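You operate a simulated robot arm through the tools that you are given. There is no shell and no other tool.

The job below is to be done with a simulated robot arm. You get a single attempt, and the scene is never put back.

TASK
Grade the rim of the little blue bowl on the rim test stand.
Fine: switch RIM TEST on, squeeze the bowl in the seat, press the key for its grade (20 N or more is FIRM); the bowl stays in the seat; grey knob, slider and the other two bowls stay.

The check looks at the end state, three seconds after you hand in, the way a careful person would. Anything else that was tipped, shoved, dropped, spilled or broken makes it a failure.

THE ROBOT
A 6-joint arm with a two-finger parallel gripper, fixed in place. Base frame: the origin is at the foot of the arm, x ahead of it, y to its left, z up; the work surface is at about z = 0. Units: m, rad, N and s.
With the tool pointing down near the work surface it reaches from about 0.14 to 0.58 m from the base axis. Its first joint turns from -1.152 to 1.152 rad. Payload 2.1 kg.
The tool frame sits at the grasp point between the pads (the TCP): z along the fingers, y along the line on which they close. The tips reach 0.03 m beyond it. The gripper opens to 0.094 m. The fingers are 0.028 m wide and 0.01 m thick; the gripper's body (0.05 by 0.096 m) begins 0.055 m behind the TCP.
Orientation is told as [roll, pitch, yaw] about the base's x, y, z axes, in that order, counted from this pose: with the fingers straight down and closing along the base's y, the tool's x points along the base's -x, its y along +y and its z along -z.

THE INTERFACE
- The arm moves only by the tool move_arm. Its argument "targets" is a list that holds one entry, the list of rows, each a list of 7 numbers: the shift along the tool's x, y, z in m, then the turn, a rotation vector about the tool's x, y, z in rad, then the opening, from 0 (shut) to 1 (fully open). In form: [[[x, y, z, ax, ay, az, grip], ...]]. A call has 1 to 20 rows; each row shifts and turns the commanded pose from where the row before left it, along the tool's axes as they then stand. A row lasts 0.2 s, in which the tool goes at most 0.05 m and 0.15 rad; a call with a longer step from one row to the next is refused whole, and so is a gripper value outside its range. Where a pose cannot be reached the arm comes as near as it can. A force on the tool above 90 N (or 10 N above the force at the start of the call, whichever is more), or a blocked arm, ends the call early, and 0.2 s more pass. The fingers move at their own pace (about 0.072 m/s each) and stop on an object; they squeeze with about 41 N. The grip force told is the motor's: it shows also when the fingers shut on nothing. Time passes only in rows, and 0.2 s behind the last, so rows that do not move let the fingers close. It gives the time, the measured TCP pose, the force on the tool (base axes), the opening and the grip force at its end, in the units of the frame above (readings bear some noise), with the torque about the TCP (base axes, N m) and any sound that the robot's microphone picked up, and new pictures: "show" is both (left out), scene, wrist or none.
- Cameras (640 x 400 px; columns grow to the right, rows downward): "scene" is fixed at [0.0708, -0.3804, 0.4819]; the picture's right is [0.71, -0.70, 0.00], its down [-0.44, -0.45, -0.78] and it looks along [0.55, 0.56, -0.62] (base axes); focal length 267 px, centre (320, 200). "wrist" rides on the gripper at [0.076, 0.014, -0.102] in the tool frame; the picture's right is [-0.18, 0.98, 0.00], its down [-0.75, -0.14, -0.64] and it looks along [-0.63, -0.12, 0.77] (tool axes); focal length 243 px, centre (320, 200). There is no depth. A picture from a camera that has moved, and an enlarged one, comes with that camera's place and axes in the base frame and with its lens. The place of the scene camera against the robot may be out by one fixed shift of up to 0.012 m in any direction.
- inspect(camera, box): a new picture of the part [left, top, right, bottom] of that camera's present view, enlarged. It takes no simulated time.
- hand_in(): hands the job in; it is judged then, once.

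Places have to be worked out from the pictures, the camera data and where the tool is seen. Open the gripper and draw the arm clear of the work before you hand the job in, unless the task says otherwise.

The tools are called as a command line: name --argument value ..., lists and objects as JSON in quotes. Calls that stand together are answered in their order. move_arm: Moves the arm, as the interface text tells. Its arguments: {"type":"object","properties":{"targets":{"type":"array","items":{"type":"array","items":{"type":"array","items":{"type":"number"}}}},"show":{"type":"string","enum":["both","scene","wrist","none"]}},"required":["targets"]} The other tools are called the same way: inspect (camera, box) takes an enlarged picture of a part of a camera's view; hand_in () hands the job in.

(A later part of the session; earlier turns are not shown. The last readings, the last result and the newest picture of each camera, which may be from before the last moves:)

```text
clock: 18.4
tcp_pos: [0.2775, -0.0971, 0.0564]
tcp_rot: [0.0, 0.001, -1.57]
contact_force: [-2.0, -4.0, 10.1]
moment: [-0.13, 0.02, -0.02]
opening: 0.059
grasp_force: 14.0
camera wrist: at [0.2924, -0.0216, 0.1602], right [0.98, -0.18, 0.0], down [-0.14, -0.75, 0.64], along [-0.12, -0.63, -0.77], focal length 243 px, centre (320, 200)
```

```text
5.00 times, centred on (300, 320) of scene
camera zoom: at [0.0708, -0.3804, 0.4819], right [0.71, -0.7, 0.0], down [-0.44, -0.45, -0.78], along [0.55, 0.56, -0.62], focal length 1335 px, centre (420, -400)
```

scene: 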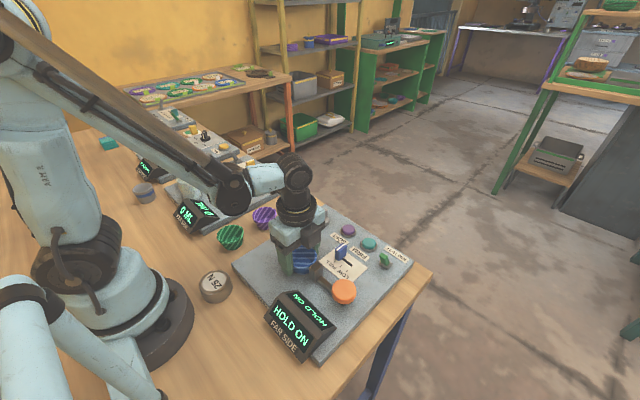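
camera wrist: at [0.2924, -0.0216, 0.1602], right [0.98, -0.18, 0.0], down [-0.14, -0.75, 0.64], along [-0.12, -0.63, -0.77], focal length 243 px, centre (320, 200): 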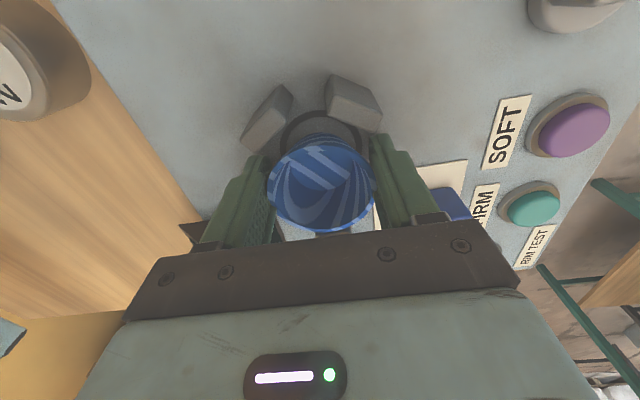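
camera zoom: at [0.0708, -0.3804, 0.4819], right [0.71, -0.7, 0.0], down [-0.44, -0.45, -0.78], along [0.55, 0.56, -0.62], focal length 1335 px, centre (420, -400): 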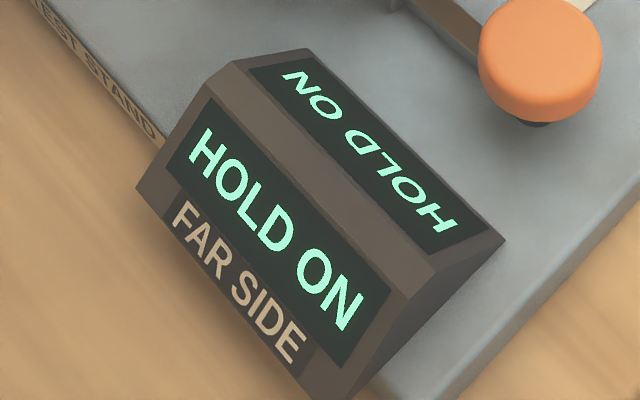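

The bowl touched down, with about 10 N upward at z = 0.056. I'll ease up 1 mm and open the fingers to 0.08 m.

move_arm --targets '[[[0, 0, -0.001, 0, 0, 0, 0.6], [0, 0, 0, 0, 0, 0, 0.64], [0, 0, 0, 0, 0, 0, 0.7], [0, 0, 0, 0, 0, 0, 0.82], [0, 0, 0, 0, 0, 0, 0.82]]]'

inspect --camera "wrist" --box '[200, 60, 460, 240]'

inspect --camera "scene" --box '[240, 200, 360, 300]'

```text
clock: 19.6
tcp_pos: [0.279, -0.0974, 0.0574]
tcp_rot: [0.0, 0.0, -1.572]
contact_force: [0.5, -0.1, 0.0]
moment: [0.01, -0.03, 0.02]
opening: 0.0773
grasp_force: 0.1
camera wrist: at [0.2926, -0.0211, 0.1612], right [0.98, -0.18, 0.0], down [-0.14, -0.75, 0.64], along [-0.12, -0.63, -0.77], focal length 243 px, centre (320, 200)
```

scene: 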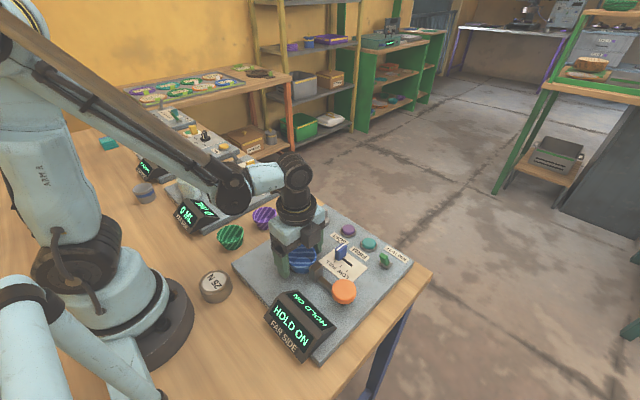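
wrist: 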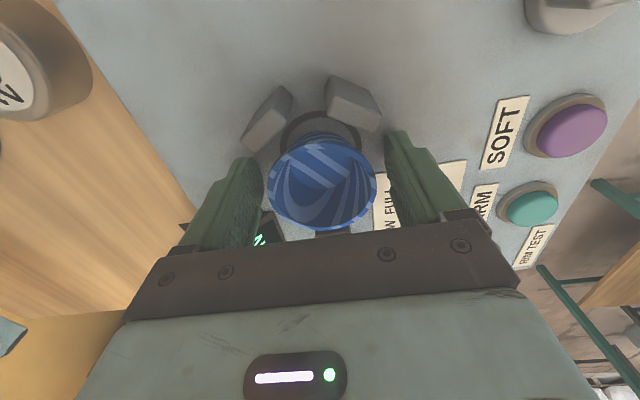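

```text
2.22 times, centred on (330, 150) of wrist
camera zoom: at [0.2926, -0.0211, 0.1612], right [0.98, -0.18, 0.0], down [-0.14, -0.75, 0.64], along [-0.12, -0.63, -0.77], focal length 539 px, centre (298, 311)
```

zoom: 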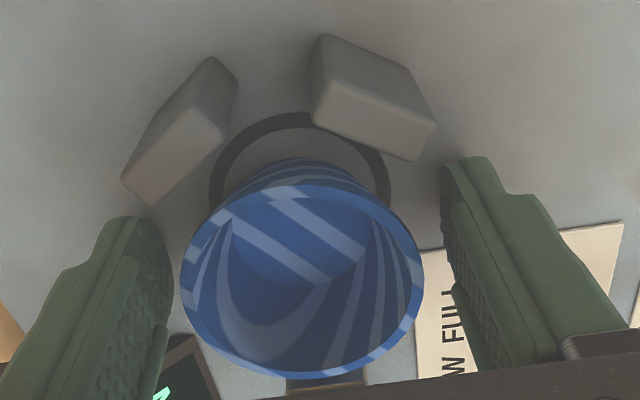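

```text
4.00 times, centred on (300, 250) of scene
camera zoom: at [0.0708, -0.3804, 0.4819], right [0.71, -0.7, 0.0], down [-0.44, -0.45, -0.78], along [0.55, 0.56, -0.62], focal length 1068 px, centre (400, 0)
```

zoom: 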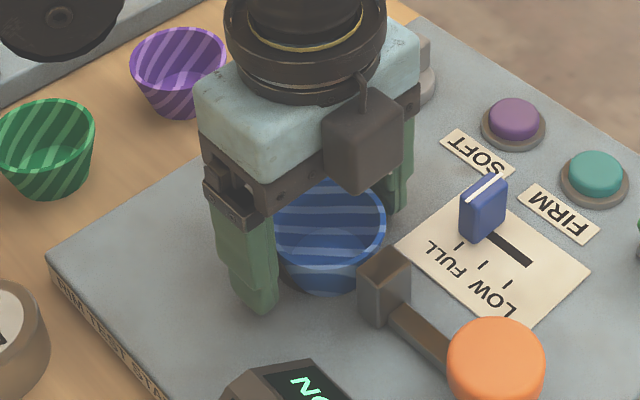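

The bowl stands upright in the ring, free of both fingers. I'll rise straight up and then look at the display and the seat.

move_arm --targets '[[[0, 0, -0.02, 0, 0, 0, 0.82], [0, 0, -0.03, 0, 0, 0, 0.82], [0, 0, -0.04, 0, 0, 0, 0.82], [0, 0, -0.04, 0, 0, 0, 0.82], [0, 0, 0, 0, 0, 0, 0.82]]]'

inspect --camera "wrist" --box '[200, 40, 460, 240]'

inspect --camera "scene" --box '[240, 230, 370, 360]'

```text
clock: 20.8
tcp_pos: [0.2797, -0.0962, 0.1883]
tcp_rot: [-0.001, 0.002, -1.569]
contact_force: [0.0, -0.2, -0.7]
moment: [0.01, -0.04, 0.01]
opening: 0.0774
grasp_force: 0.0
camera wrist: at [0.2935, -0.0202, 0.2925], right [0.98, -0.18, 0.0], down [-0.14, -0.75, 0.64], along [-0.12, -0.63, -0.77], focal length 243 px, centre (320, 200)
```

scene: 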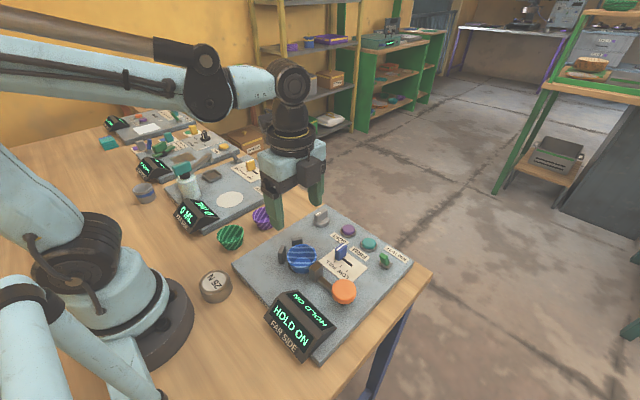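
wrist: 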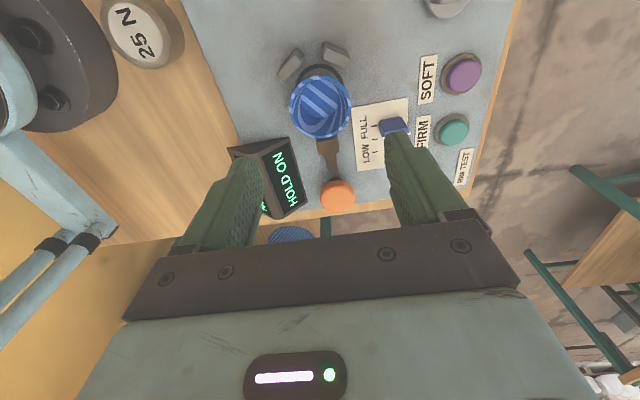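

```text
2.00 times, centred on (330, 140) of wrist
camera zoom: at [0.2935, -0.0202, 0.2925], right [0.98, -0.18, 0.0], down [-0.14, -0.75, 0.64], along [-0.12, -0.63, -0.77], focal length 485 px, centre (300, 320)
```

zoom: 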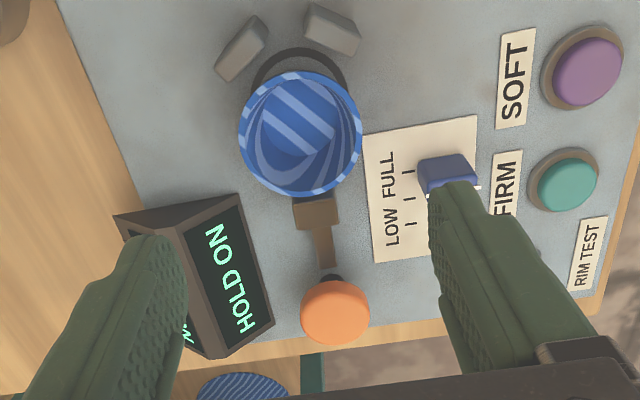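

```text
3.08 times, centred on (305, 295) of scene
camera zoom: at [0.0708, -0.3804, 0.4819], right [0.71, -0.7, 0.0], down [-0.44, -0.45, -0.78], along [0.55, 0.56, -0.62], focal length 822 px, centre (366, -92)
```

zoom: 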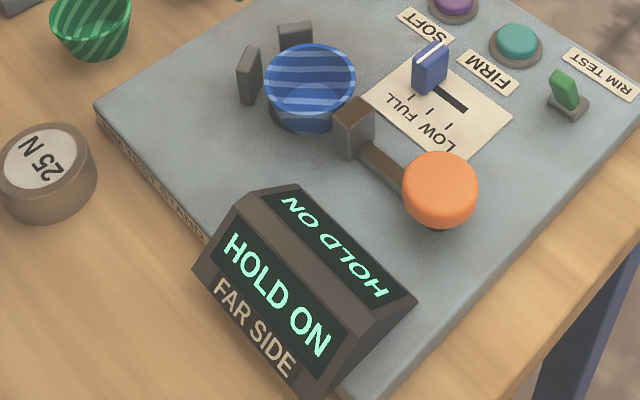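

The bowl sits upright in the ring at about [0.278, −0.098] and the stand shows "HOLD ON". Next I'll shut the fingers and move above the orange button at about [0.280, −0.216], keeping the tips above it.

move_arm --targets '[[[-0.04, 0, 0, 0, 0, 0, 0], [-0.04, 0, 0, 0, 0, 0, 0], [-0.04, 0, 0, 0, 0, 0, 0], [0, 0, 0.035, 0, 0, 0, 0], [0, 0, 0.035, 0, 0, 0, 0], [0, 0, 0, 0, 0, 0, 0]]]'

inspect --camera "wrist" --box '[200, 0, 460, 200]'

inspect --camera "scene" --box '[260, 200, 400, 360]'

```text
clock: 22.2
tcp_pos: [0.2789, -0.2194, 0.1177]
tcp_rot: [0.0, 0.0, -1.571]
contact_force: [0.0, 0.1, -1.3]
moment: [0.05, 0.01, 0.02]
opening: 0.0002
grasp_force: 32.8
camera wrist: at [0.293, -0.1426, 0.2205], right [0.98, -0.18, 0.0], down [-0.14, -0.75, 0.64], along [-0.12, -0.63, -0.77], focal length 243 px, centre (320, 200)
```

scene: 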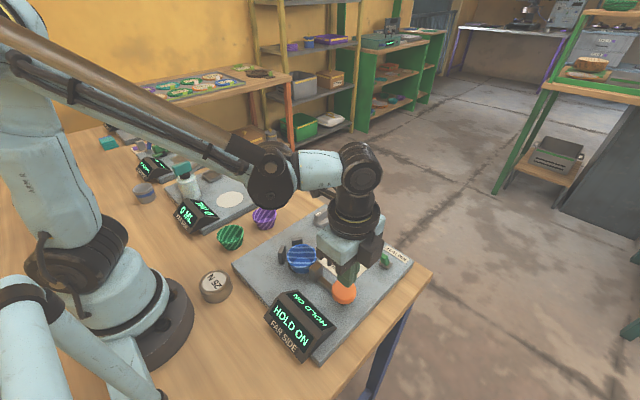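
wrist: 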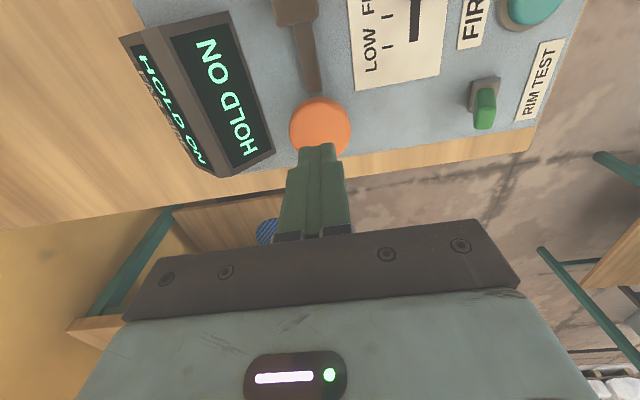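

```text
2.00 times, centred on (330, 100) of wrist
camera zoom: at [0.293, -0.1426, 0.2205], right [0.98, -0.18, 0.0], down [-0.14, -0.75, 0.64], along [-0.12, -0.63, -0.77], focal length 485 px, centre (300, 400)
```

zoom: 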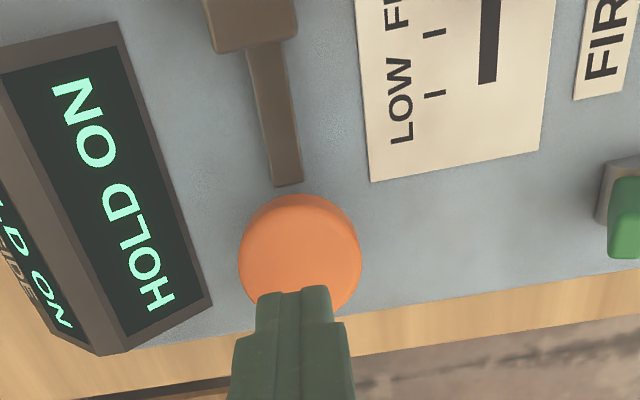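

```text
2.50 times, centred on (330, 280) of scene
camera zoom: at [0.0708, -0.3804, 0.4819], right [0.71, -0.7, 0.0], down [-0.44, -0.45, -0.78], along [0.55, 0.56, -0.62], focal length 668 px, centre (295, 0)
```

zoom: 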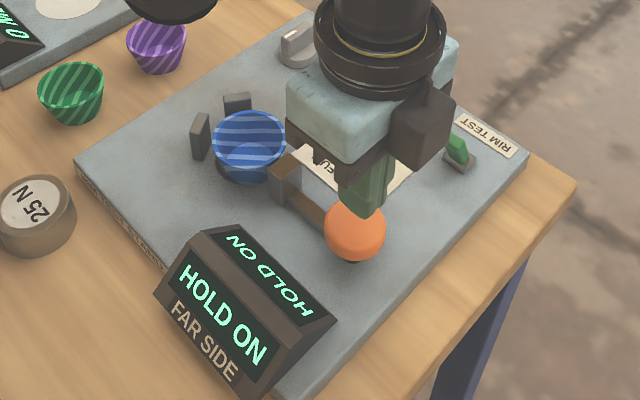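

The button centre is about 5 mm toward +y from the fingertips. I'll shift, lower to it in small steps and feel for contact.

move_arm --targets '[[[0.006, 0.001, 0.012, 0, 0, 0, 0], [0, 0, 0.01, 0, 0, 0, 0], [0, 0, 0.004, 0, 0, 0, 0], [0, 0, 0.003, 0, 0, 0, 0], [0, 0, 0, 0, 0, 0, 0]]]'

inspect --camera "scene" --box '[260, 200, 400, 360]'

```text
clock: 23.4
tcp_pos: [0.2803, -0.2112, 0.0894]
tcp_rot: [0.002, -0.001, -1.571]
contact_force: [-0.2, 1.3, 0.8]
moment: [0.03, -0.01, -0.02]
opening: 0.0
grasp_force: 32.3
camera wrist: at [0.2936, -0.1355, 0.1926], right [0.98, -0.18, 0.0], down [-0.14, -0.75, 0.64], along [-0.12, -0.63, -0.77], focal length 243 px, centre (320, 200)
```

scene: 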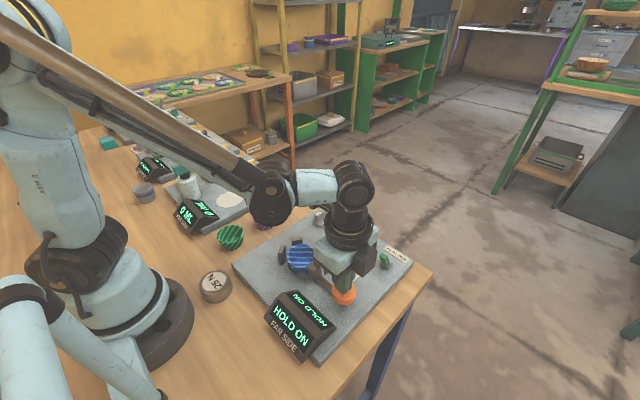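
wrist: 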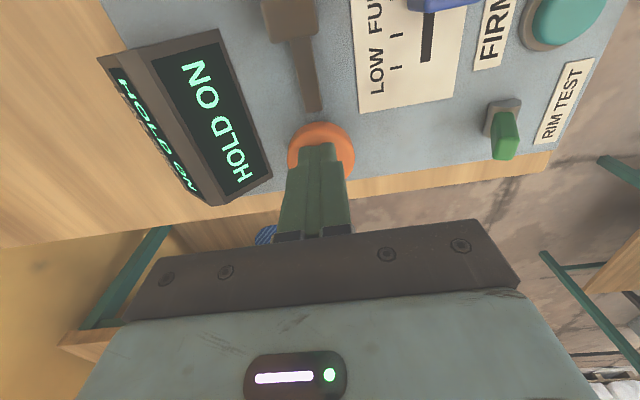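

```text
2.50 times, centred on (330, 280) of scene
camera zoom: at [0.0708, -0.3804, 0.4819], right [0.71, -0.7, 0.0], down [-0.44, -0.45, -0.78], along [0.55, 0.56, -0.62], focal length 668 px, centre (295, 0)
```

zoom: 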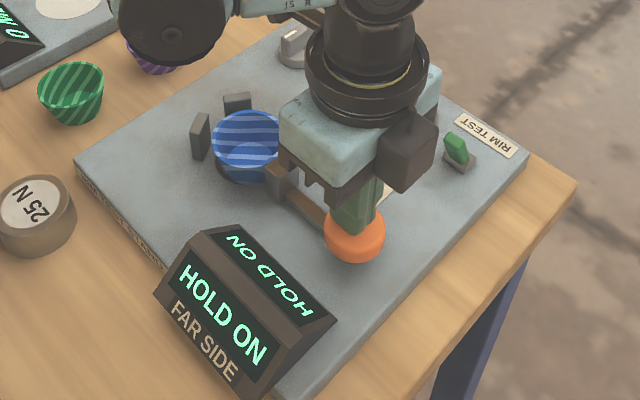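

The tips are over the middle of the button at z ≈ 0.059, just about touching. I'll press down in 3 mm steps and watch the force and the jaw.

move_arm --targets '[[[0, 0, 0.003, 0, 0, 0, 0], [0, 0, 0.003, 0, 0, 0, 0], [0, 0, 0.003, 0, 0, 0, 0], [0, 0, 0, 0, 0, 0, 0]]]'

inspect --camera "scene" --box '[260, 200, 400, 360]'

```text
clock: 24.4
tcp_pos: [0.2806, -0.2121, 0.0803]
tcp_rot: [0.001, 0.0, -1.571]
contact_force: [-0.3, -0.6, 3.0]
moment: [-0.01, -0.03, 0.0]
opening: 0.0
grasp_force: 33.3
heard: click
camera wrist: at [0.2932, -0.1356, 0.183], right [0.98, -0.18, 0.0], down [-0.14, -0.75, 0.64], along [-0.12, -0.63, -0.77], focal length 243 px, centre (320, 200)
```

scene: 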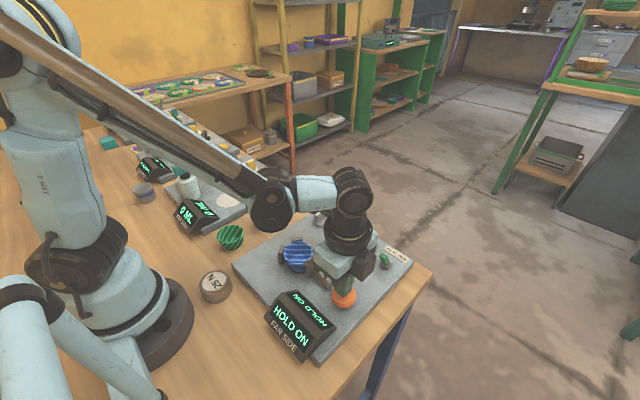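
wrist: 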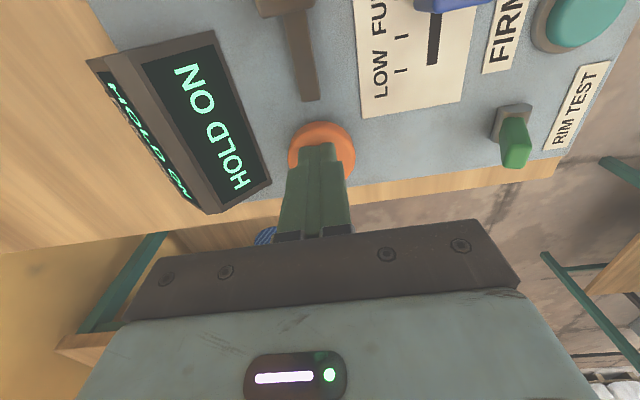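

```text
2.50 times, centred on (330, 280) of scene
camera zoom: at [0.0708, -0.3804, 0.4819], right [0.71, -0.7, 0.0], down [-0.44, -0.45, -0.78], along [0.55, 0.56, -0.62], focal length 668 px, centre (295, 0)
```

zoom: 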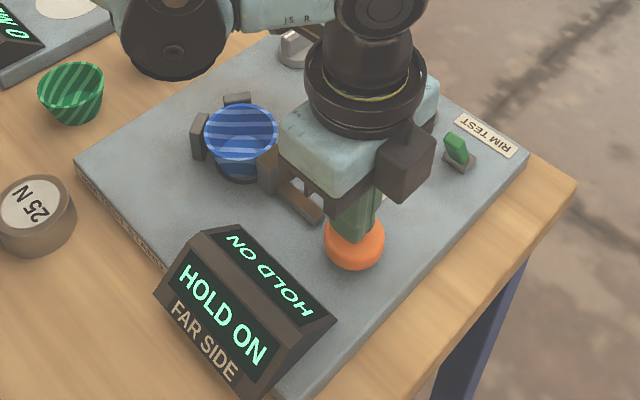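

A click was heard and the jaw has moved, pushing the bowl toward the posts. I'll keep holding the button and wait for a reading.

move_arm --targets '[[[0, 0, 0.001, 0, 0, 0, 0], [0, 0, 0, 0, 0, 0, 0], [0, 0, 0, 0, 0, 0, 0], [0, 0, 0, 0, 0, 0, 0], [0, 0, 0, 0, 0, 0, 0]]]'

inspect --camera "scene" --box '[260, 200, 400, 360]'

```text
clock: 25.6
tcp_pos: [0.2788, -0.2123, 0.0793]
tcp_rot: [0.0, 0.001, -1.571]
contact_force: [-0.7, 1.0, 2.4]
moment: [0.04, 0.01, 0.0]
opening: 0.0
grasp_force: 33.0
camera wrist: at [0.2932, -0.1357, 0.182], right [0.98, -0.18, 0.0], down [-0.14, -0.75, 0.64], along [-0.12, -0.63, -0.77], focal length 243 px, centre (320, 200)
```

scene: 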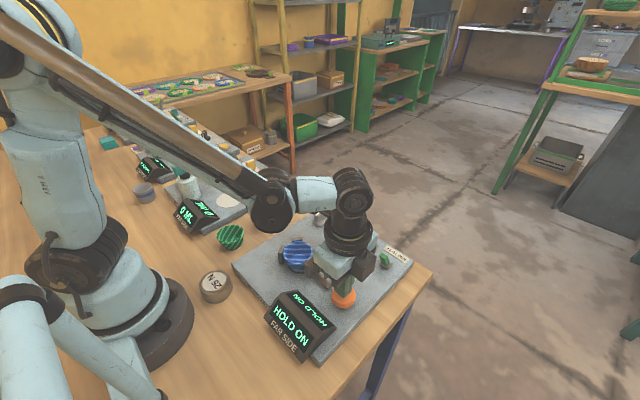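
wrist: 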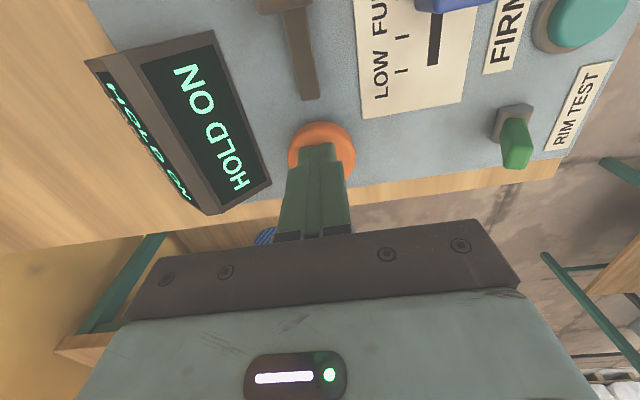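

```text
2.50 times, centred on (330, 280) of scene
camera zoom: at [0.0708, -0.3804, 0.4819], right [0.71, -0.7, 0.0], down [-0.44, -0.45, -0.78], along [0.55, 0.56, -0.62], focal length 668 px, centre (295, 0)
```

zoom: 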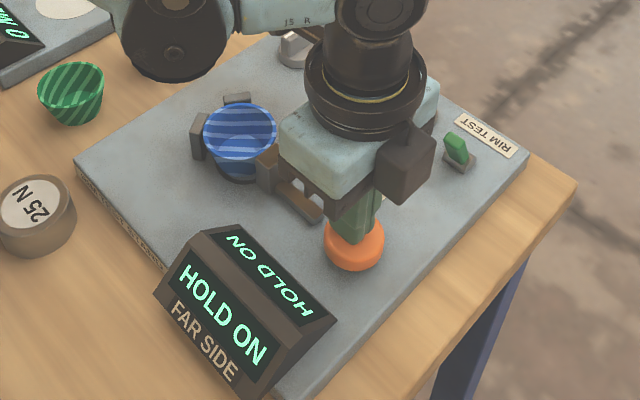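

It still reads "HOLD ON", and the button pushes back with only 2–3 N. I'll press a few millimetres deeper and hold longer.

move_arm --targets '[[[0, 0, 0.002, 0, 0, 0, 0], [0, 0, 0.002, 0, 0, 0, 0], [0, 0, 0, 0, 0, 0, 0], [0, 0, 0, 0, 0, 0, 0], [0, 0, 0, 0, 0, 0, 0], [0, 0, 0, 0, 0, 0, 0], [0, 0, 0, 0, 0, 0, 0]]]'

inspect --camera "scene" --box '[260, 200, 400, 360]'

```text
clock: 26.5
tcp_pos: [0.2794, -0.213, 0.0768]
tcp_rot: [-0.001, 0.004, -1.571]
contact_force: [-2.1, 2.6, 37.4]
moment: [-0.12, 0.05, -0.02]
opening: 0.0
grasp_force: 33.1
stopped in row 4: the force on the tool passed its limit at 91 N (the readings are from after the stop); the commanded pose is now the measured one
camera wrist: at [0.2935, -0.1361, 0.18], right [0.98, -0.18, 0.0], down [-0.14, -0.76, 0.64], along [-0.12, -0.63, -0.77], focal length 243 px, centre (320, 200)
```

scene: 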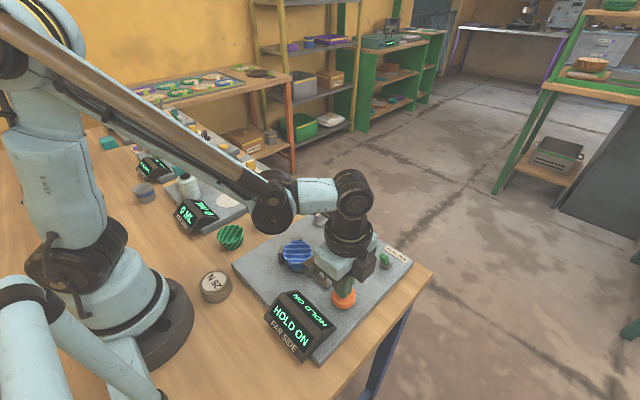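
wrist: 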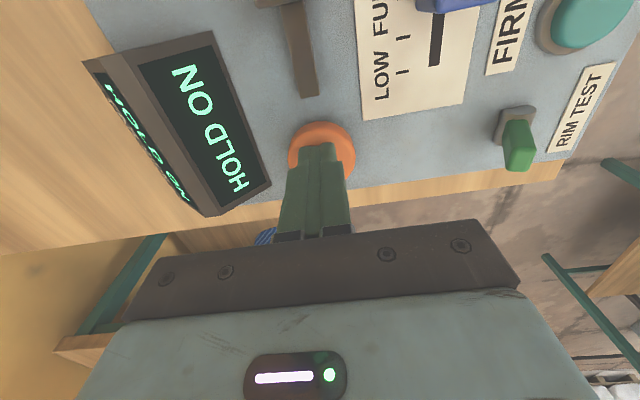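

```text
2.50 times, centred on (330, 280) of scene
camera zoom: at [0.0707, -0.3803, 0.482], right [0.71, -0.7, 0.0], down [-0.44, -0.45, -0.78], along [0.55, 0.56, -0.62], focal length 668 px, centre (295, 0)
```

zoom: 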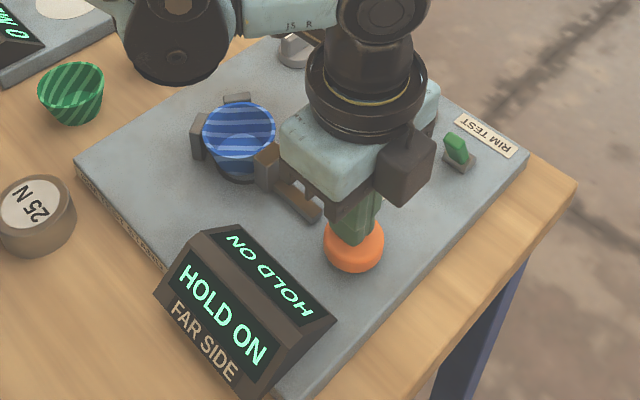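

The button has bottomed out at TCP z ≈ 0.077 and the bowl is against the posts. I'll ease off half a millimetre to keep it down gently and hold for a couple of seconds.

move_arm --targets '[[[0, 0, -0.0005, 0, 0, 0, 0], [0, 0, 0, 0, 0, 0, 0], [0, 0, 0, 0, 0, 0, 0], [0, 0, 0, 0, 0, 0, 0], [0, 0, 0, 0, 0, 0, 0], [0, 0, 0, 0, 0, 0, 0], [0, 0, 0, 0, 0, 0, 0], [0, 0, 0, 0, 0, 0, 0], [0, 0, 0, 0, 0, 0, 0], [0, 0, 0, 0, 0, 0, 0]]]'

inspect --camera "scene" --box '[260, 200, 400, 360]'

```text
clock: 28.7
tcp_pos: [0.2802, -0.212, 0.0747]
tcp_rot: [-0.002, 0.004, -1.571]
contact_force: [-15.7, 0.2, 59.8]
moment: [-0.2, 0.49, 0.04]
opening: 0.0
grasp_force: 33.4
camera wrist: at [0.2937, -0.1361, 0.1796], right [0.98, -0.18, 0.0], down [-0.14, -0.76, 0.64], along [-0.12, -0.63, -0.77], focal length 243 px, centre (320, 200)
```

scene: 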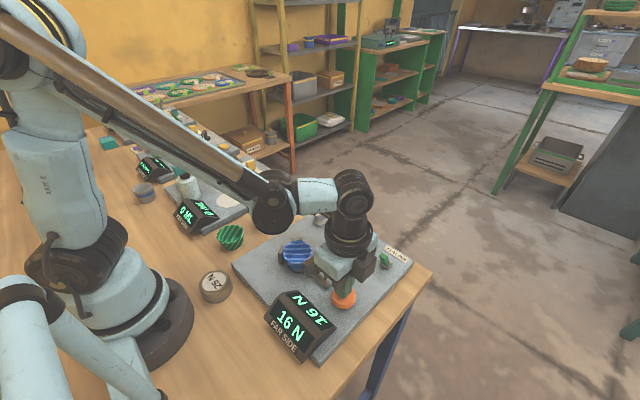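
wrist: 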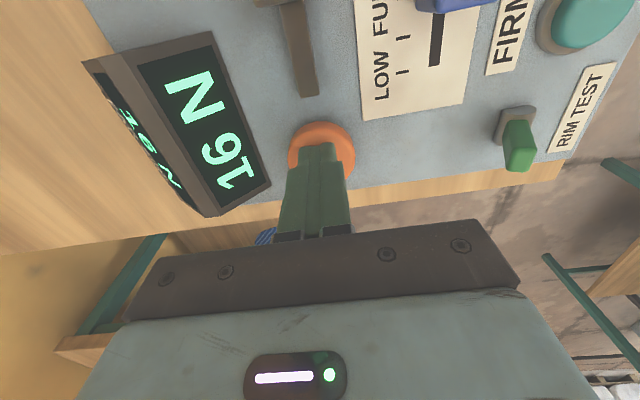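

```text
2.50 times, centred on (330, 280) of scene
camera zoom: at [0.0707, -0.3803, 0.482], right [0.71, -0.7, 0.0], down [-0.44, -0.45, -0.78], along [0.55, 0.56, -0.62], focal length 668 px, centre (295, 0)
```

zoom: 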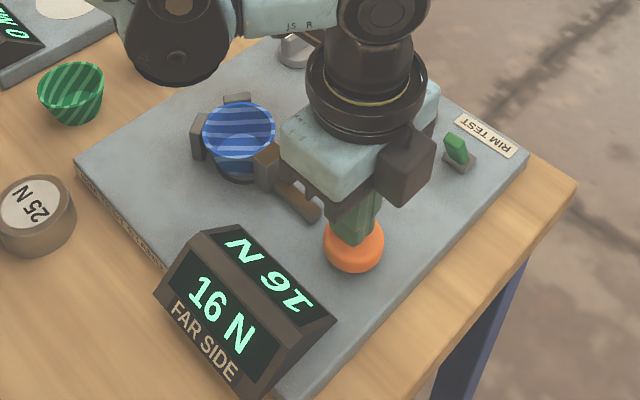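

The display now reads 16 N. I'll hold about a second longer to see whether the number is steady, easing the press a touch.

move_arm --targets '[[[0, 0, -0.001, 0, 0, 0, 0], [0, 0, 0, 0, 0, 0, 0], [0, 0, 0, 0, 0, 0, 0], [0, 0, 0, 0, 0, 0, 0], [0, 0, 0, 0, 0, 0, 0], [0, 0, 0, 0, 0, 0, 0], [0, 0, 0, 0, 0, 0, 0]]]'

inspect --camera "scene" --box '[260, 280, 340, 360]'

inspect --camera "wrist" --box '[340, 0, 480, 120]'

```text
clock: 30.3
tcp_pos: [0.2801, -0.212, 0.0773]
tcp_rot: [-0.001, 0.002, -1.571]
contact_force: [-5.9, -3.9, 27.7]
moment: [-0.22, 0.22, -0.1]
opening: 0.0001
grasp_force: 33.0
camera wrist: at [0.2935, -0.136, 0.1801], right [0.98, -0.18, 0.0], down [-0.14, -0.76, 0.64], along [-0.12, -0.63, -0.77], focal length 243 px, centre (320, 200)
```

scene: 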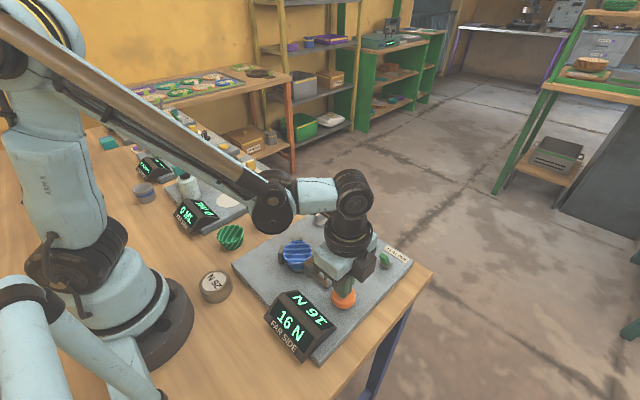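
wrist: 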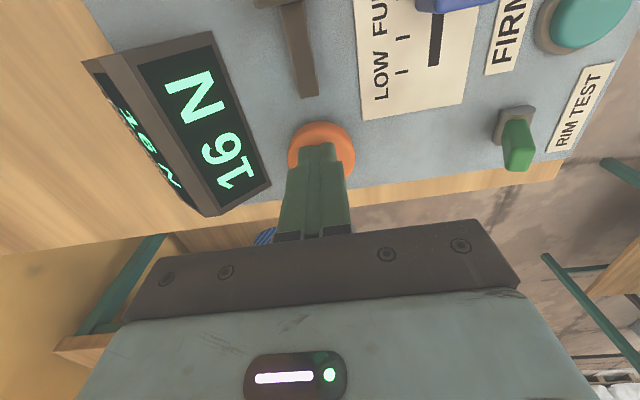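

```text
5.00 times, centred on (300, 320) of scene
camera zoom: at [0.0708, -0.3803, 0.482], right [0.71, -0.7, 0.0], down [-0.44, -0.45, -0.78], along [0.55, 0.56, -0.62], focal length 1335 px, centre (420, -400)
```

zoom: 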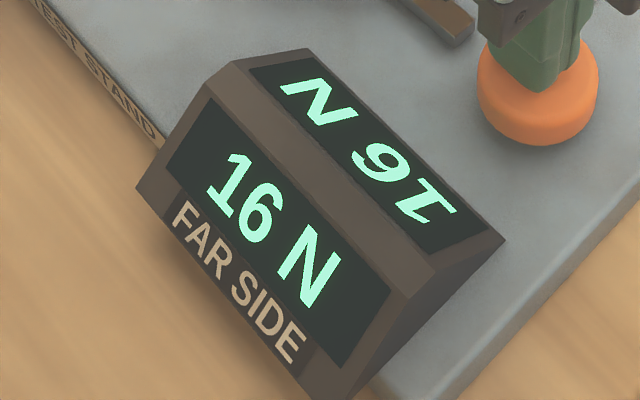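

```text
3.33 times, centred on (410, 60) of wrist
camera zoom: at [0.2935, -0.136, 0.1801], right [0.98, -0.18, 0.0], down [-0.14, -0.76, 0.64], along [-0.12, -0.63, -0.77], focal length 809 px, centre (20, 667)
```

zoom: 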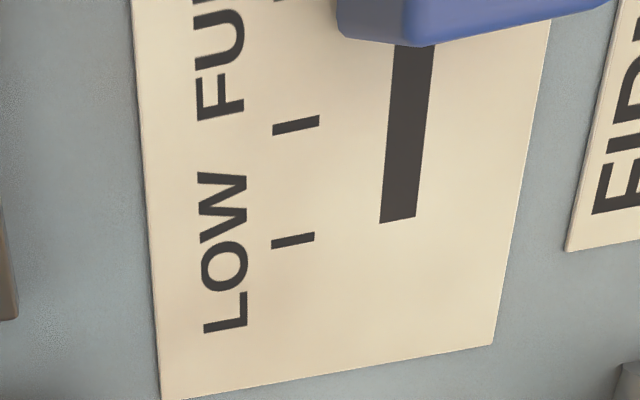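

The reading is steady at 16 N with the slider at FULL. I'll lift off the button and see whether the reading stays and the bowl remains in the seat.

move_arm --targets '[[[0, 0, -0.005, 0, 0, 0, 0], [0, 0, -0.01, 0, 0, 0, 0], [0, 0, -0.03, 0, 0, 0, 0], [0, 0, -0.04, 0, 0, 0, 0], [0.04, 0, -0.03, 0, 0, 0, 0], [0.03, 0, 0, 0, 0, 0, 0], [0, 0, 0, 0, 0, 0, 0]]]'

inspect --camera "scene" --box '[250, 220, 390, 360]'

inspect --camera "wrist" --box '[200, 0, 460, 200]'

```text
clock: 31.9
tcp_pos: [0.2783, -0.141, 0.1919]
tcp_rot: [-0.001, 0.003, -1.569]
contact_force: [0.1, 0.0, 0.4]
moment: [0.03, 0.01, 0.03]
opening: 0.0
grasp_force: 33.1
camera wrist: at [0.2926, -0.0665, 0.2959], right [0.98, -0.18, 0.0], down [-0.14, -0.76, 0.64], along [-0.12, -0.63, -0.77], focal length 243 px, centre (320, 200)
```

scene: 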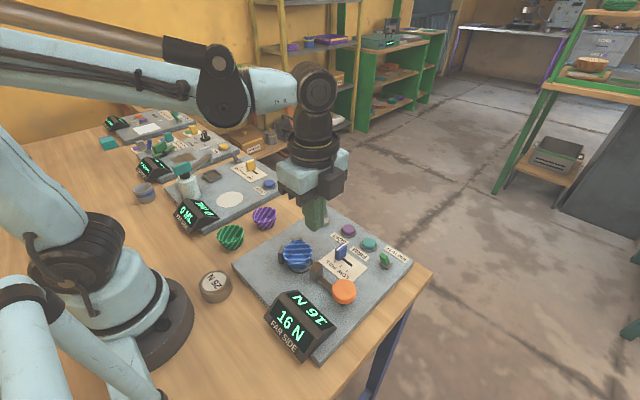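
wrist: 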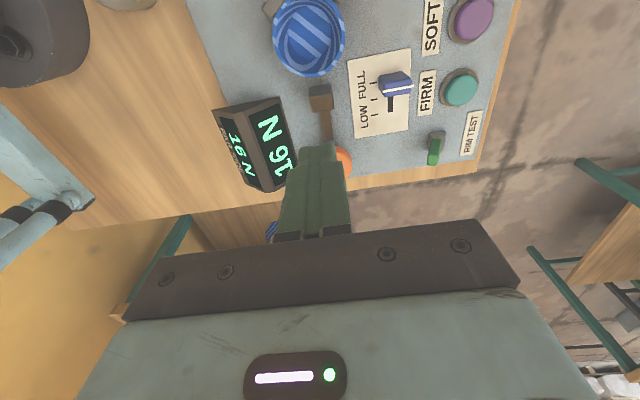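

```text
2.86 times, centred on (320, 290) of scene
camera zoom: at [0.0708, -0.3804, 0.4819], right [0.71, -0.7, 0.0], down [-0.44, -0.45, -0.78], along [0.55, 0.56, -0.62], focal length 763 px, centre (320, -57)
```

zoom: 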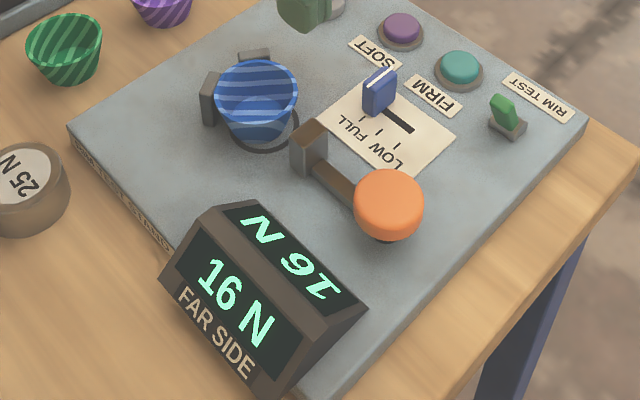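

```text
2.00 times, centred on (330, 100) of wrist
camera zoom: at [0.2926, -0.0665, 0.2959], right [0.98, -0.18, 0.0], down [-0.14, -0.76, 0.64], along [-0.12, -0.63, -0.77], focal length 485 px, centre (300, 400)
```

zoom: 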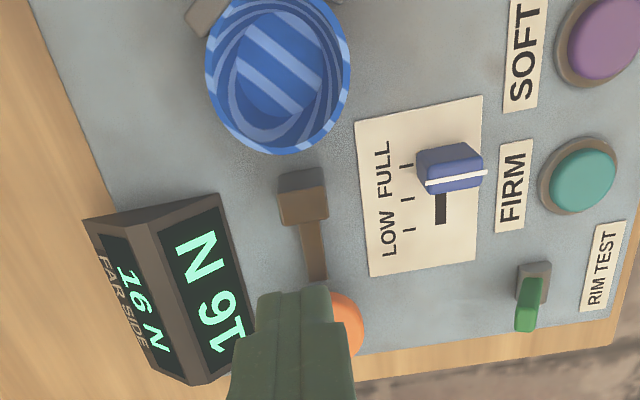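

The reading latched at 16 N, the jaw went back, and the bowl stands in the seat against the posts. Before I commit to a grade I want to look at the loose "25 N" piece beside the stand, since it looks like a check piece for this gauge. I'll only move the camera for this.

move_arm --targets '[[[0.042, -0.019, -0.0145, 0, 0, 0, 0.6], [0.042, -0.019, -0.0145, 0, 0, 0, 0.6], [0.042, -0.019, -0.0145, 0, 0, 0, 0.6], [0.042, -0.019, -0.0145, 0, 0, 0, 1], [0, 0, 0, 0, 0, 0, 1]]]'

inspect --camera "wrist" --box '[180, 20, 440, 220]'

inspect --camera "scene" --box '[90, 240, 290, 400]'

```text
clock: 33.1
tcp_pos: [0.2045, 0.0249, 0.2519]
tcp_rot: [-0.002, 0.005, -1.569]
contact_force: [0.3, 0.2, 0.7]
moment: [0.01, 0.0, -0.01]
opening: 0.0938
grasp_force: 0.1
camera wrist: at [0.218, 0.1013, 0.3545], right [0.98, -0.18, 0.0], down [-0.14, -0.76, 0.64], along [-0.12, -0.63, -0.77], focal length 243 px, centre (320, 200)
```

scene: 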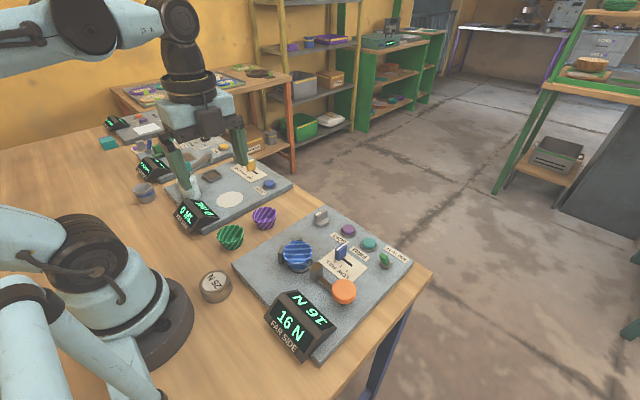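
wrist: 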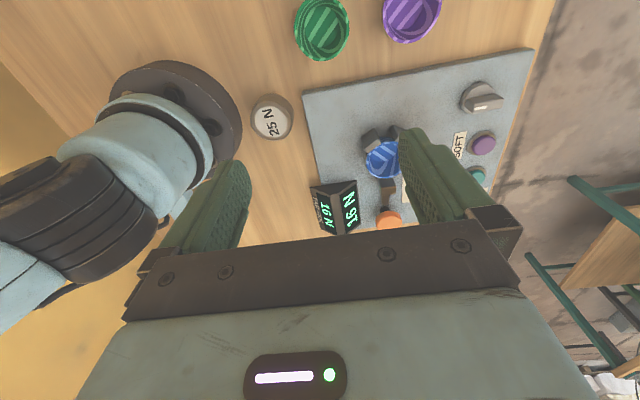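

```text
2.00 times, centred on (310, 120) of wrist
camera zoom: at [0.218, 0.1013, 0.3545], right [0.98, -0.18, 0.0], down [-0.14, -0.76, 0.64], along [-0.12, -0.63, -0.77], focal length 485 px, centre (340, 360)
```

zoom: 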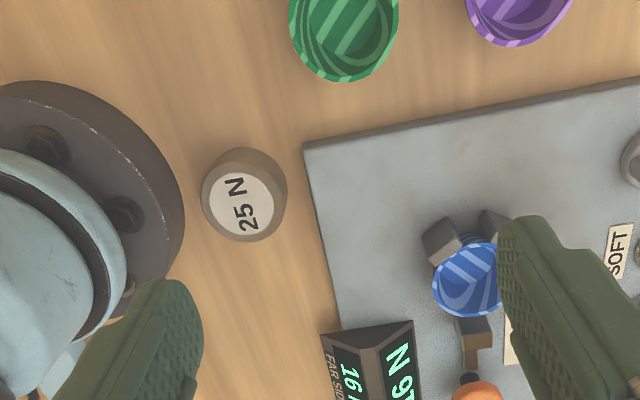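

```text
2.50 times, centred on (190, 320) of scene
camera zoom: at [0.0708, -0.3804, 0.4819], right [0.71, -0.7, 0.0], down [-0.44, -0.45, -0.78], along [0.55, 0.56, -0.62], focal length 668 px, centre (645, -100)
```

zoom: 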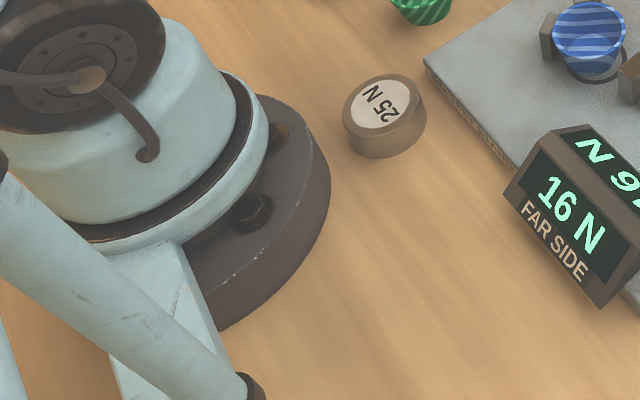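

The "25 N" piece is a puck about the size of a bowl's foot at roughly [0.130, −0.013], 0.03 m high, close to the robot's own foot. A known 25 N piece would tell whether the 16 N can be trusted. I'll first test, empty and high up, whether the arm can get over it with the camera turned outward.

move_arm --targets '[[[0, 0, 0, -0.004, 0, 0.1428, 1], [0, 0, 0, 0, 0, 0.1428, 1], [0, 0, 0, 0, 0, 0.1428, 1], [0, 0, 0, 0, 0, 0.1428, 1], [0, 0, 0, 0, 0, 0.1428, 1], [0, 0, 0, 0, 0, 0.1428, 1], [0, 0, 0, 0, 0, 0.1428, 1], [0, 0, 0, 0, 0, 0.1428, 1], [0, 0, 0, 0, 0, 0.1428, 1], [0, 0, 0, 0, 0, 0.1428, 1], [0, 0, 0, 0, 0, 0.1428, 1], [0, 0, 0, 0, 0, 0, 1]]]'

```text
clock: 35.7
tcp_pos: [0.2022, -0.0251, 0.2502]
tcp_rot: [-0.003, 0.004, -3.141]
contact_force: [-0.7, 0.4, -0.3]
moment: [-0.01, -0.01, 0.01]
opening: 0.094
grasp_force: 0.0
out of reach, approached as far as the arm can: row 10, 11
camera wrist: at [0.2769, -0.0405, 0.3544], right [-0.18, -0.98, 0.0], down [-0.76, 0.14, 0.64], along [-0.63, 0.12, -0.77], focal length 243 px, centre (320, 200)
```

scene: 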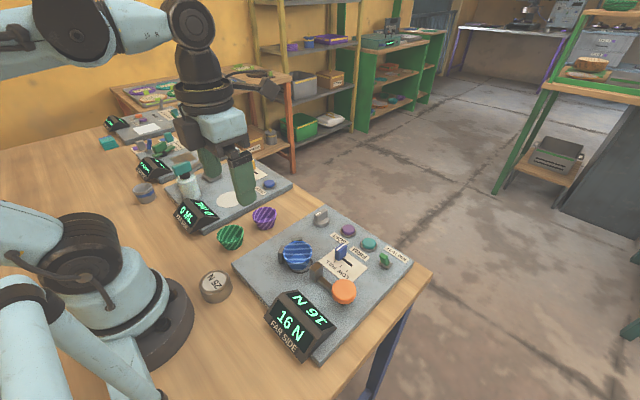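
wrist: 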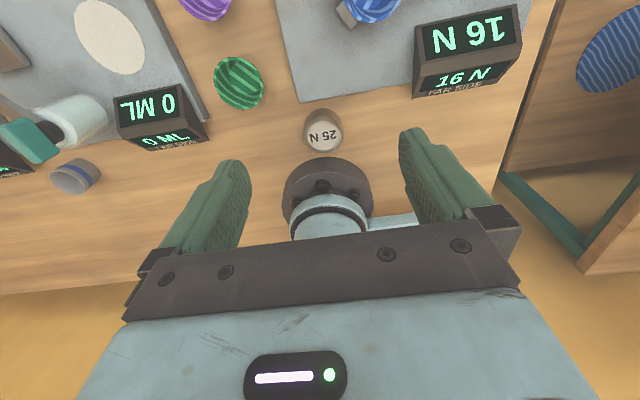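

At this yaw the wrist joint nears its limit for y > −0.02, and the arm slid to y ≈ −0.025. I'll turn back 0.14 rad and move in over the puck while still high, to see whether it is reachable.

move_arm --targets '[[[0, 0, 0, 0, 0, -0.1416, 1], [0, 0, 0, 0, 0, 0, 1], [-0.02, 0.01, 0.01, 0, 0, 0, 1], [-0.02, 0.01, 0.01, 0, 0, 0, 1], [0, 0, 0, 0, 0, 0, 1]]]'

inspect --camera "wrist" --box '[200, 60, 460, 260]'

```text
clock: 36.9
tcp_pos: [0.1648, -0.0502, 0.229]
tcp_rot: [-0.003, 0.006, -2.998]
contact_force: [-0.3, 0.5, 0.3]
moment: [0.03, 0.02, 0.01]
opening: 0.0939
grasp_force: 0.1
camera wrist: at [0.2419, -0.0546, 0.3336], right [-0.04, -1.0, 0.0], down [-0.77, 0.03, 0.64], along [-0.64, 0.03, -0.77], focal length 243 px, centre (320, 200)
```

scene: 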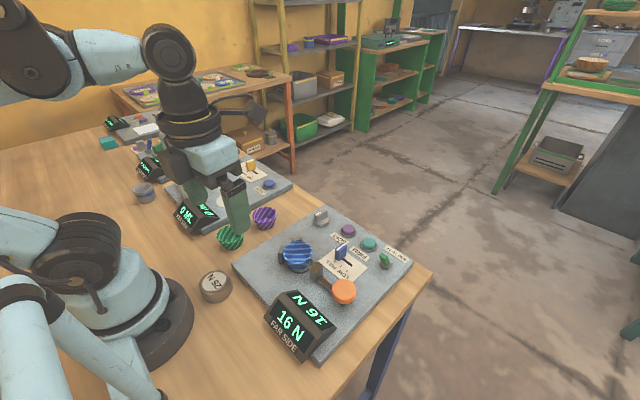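
wrist: 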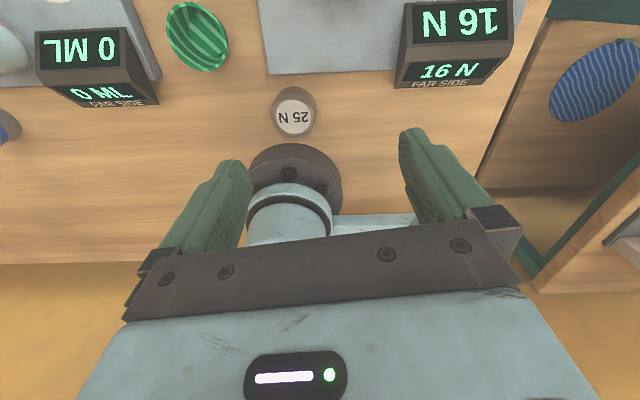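

```text
2.00 times, centred on (330, 160) of wrist
camera zoom: at [0.2419, -0.0546, 0.3336], right [-0.04, -1.0, 0.0], down [-0.77, 0.03, 0.64], along [-0.64, 0.03, -0.77], focal length 485 px, centre (300, 280)
```

zoom: 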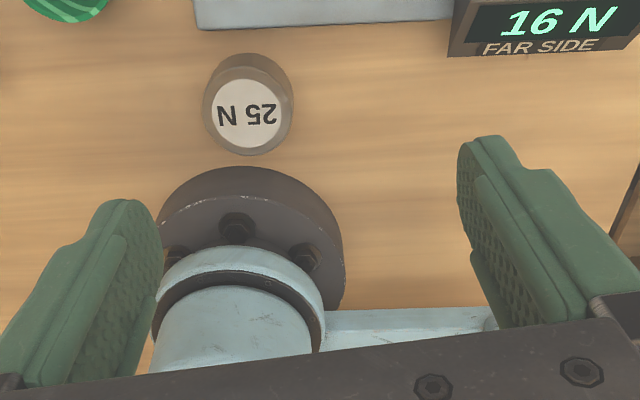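

The pose is reachable so far, and the puck shows at about [0.132, −0.016]. I'll centre over it at z ≈ 0.15, still well above it, to test the inner reach.

move_arm --targets '[[[-0.01, -0.018, 0.02, 0, 0, 0, 1], [-0.01, -0.018, 0.03, 0, 0, 0, 1], [0, 0, 0.03, 0, 0, 0, 1], [0, 0, 0, 0, 0, 0, 1]]]'

inspect --camera "wrist" --box '[200, 60, 460, 260]'

inspect --camera "scene" --box '[50, 180, 290, 360]'

```text
clock: 37.9
tcp_pos: [0.1514, -0.0194, 0.1508]
tcp_rot: [-0.002, 0.001, -3.001]
contact_force: [-0.6, -0.6, 0.6]
moment: [0.02, 0.02, 0.01]
opening: 0.094
grasp_force: 0.0
out of reach, approached as far as the arm can: row 2
camera wrist: at [0.2279, -0.0217, 0.255], right [-0.04, -1.0, 0.0], down [-0.77, 0.03, 0.64], along [-0.64, 0.03, -0.77], focal length 243 px, centre (320, 200)
```

scene: 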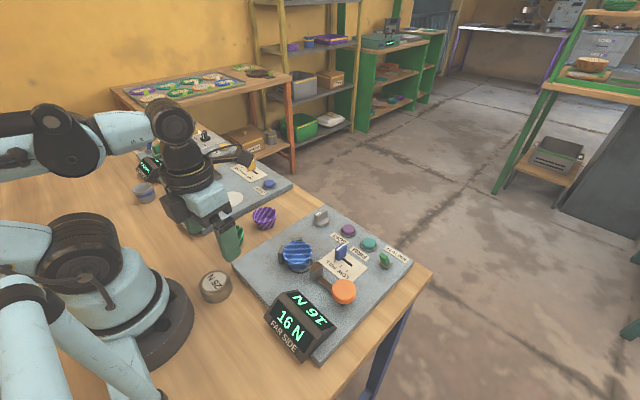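
wrist: 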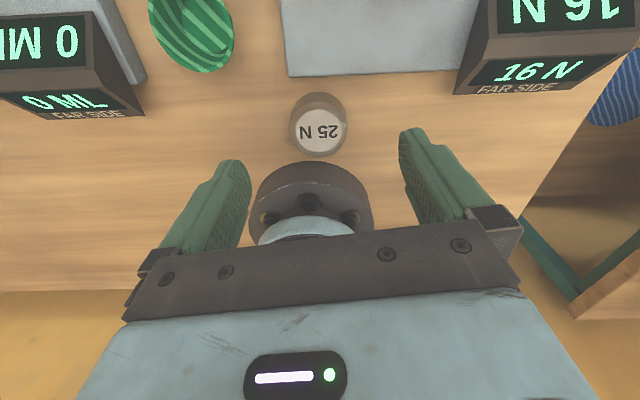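

```text
2.00 times, centred on (330, 160) of wrist
camera zoom: at [0.2279, -0.0217, 0.255], right [-0.04, -1.0, 0.0], down [-0.77, 0.03, 0.64], along [-0.64, 0.03, -0.77], focal length 485 px, centre (300, 280)
```

zoom: 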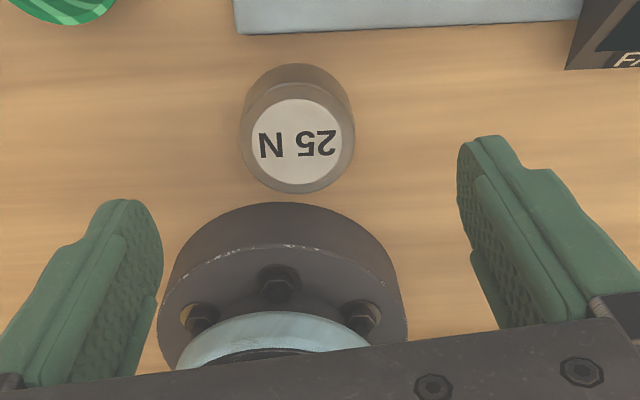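

```text
2.22 times, centred on (170, 270) of scene
camera zoom: at [0.0708, -0.3804, 0.4819], right [0.71, -0.7, 0.0], down [-0.44, -0.45, -0.78], along [0.55, 0.56, -0.62], focal length 594 px, centre (653, 44)
```

zoom: 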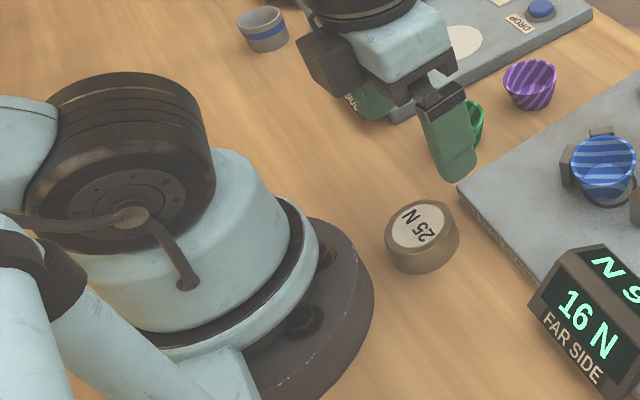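

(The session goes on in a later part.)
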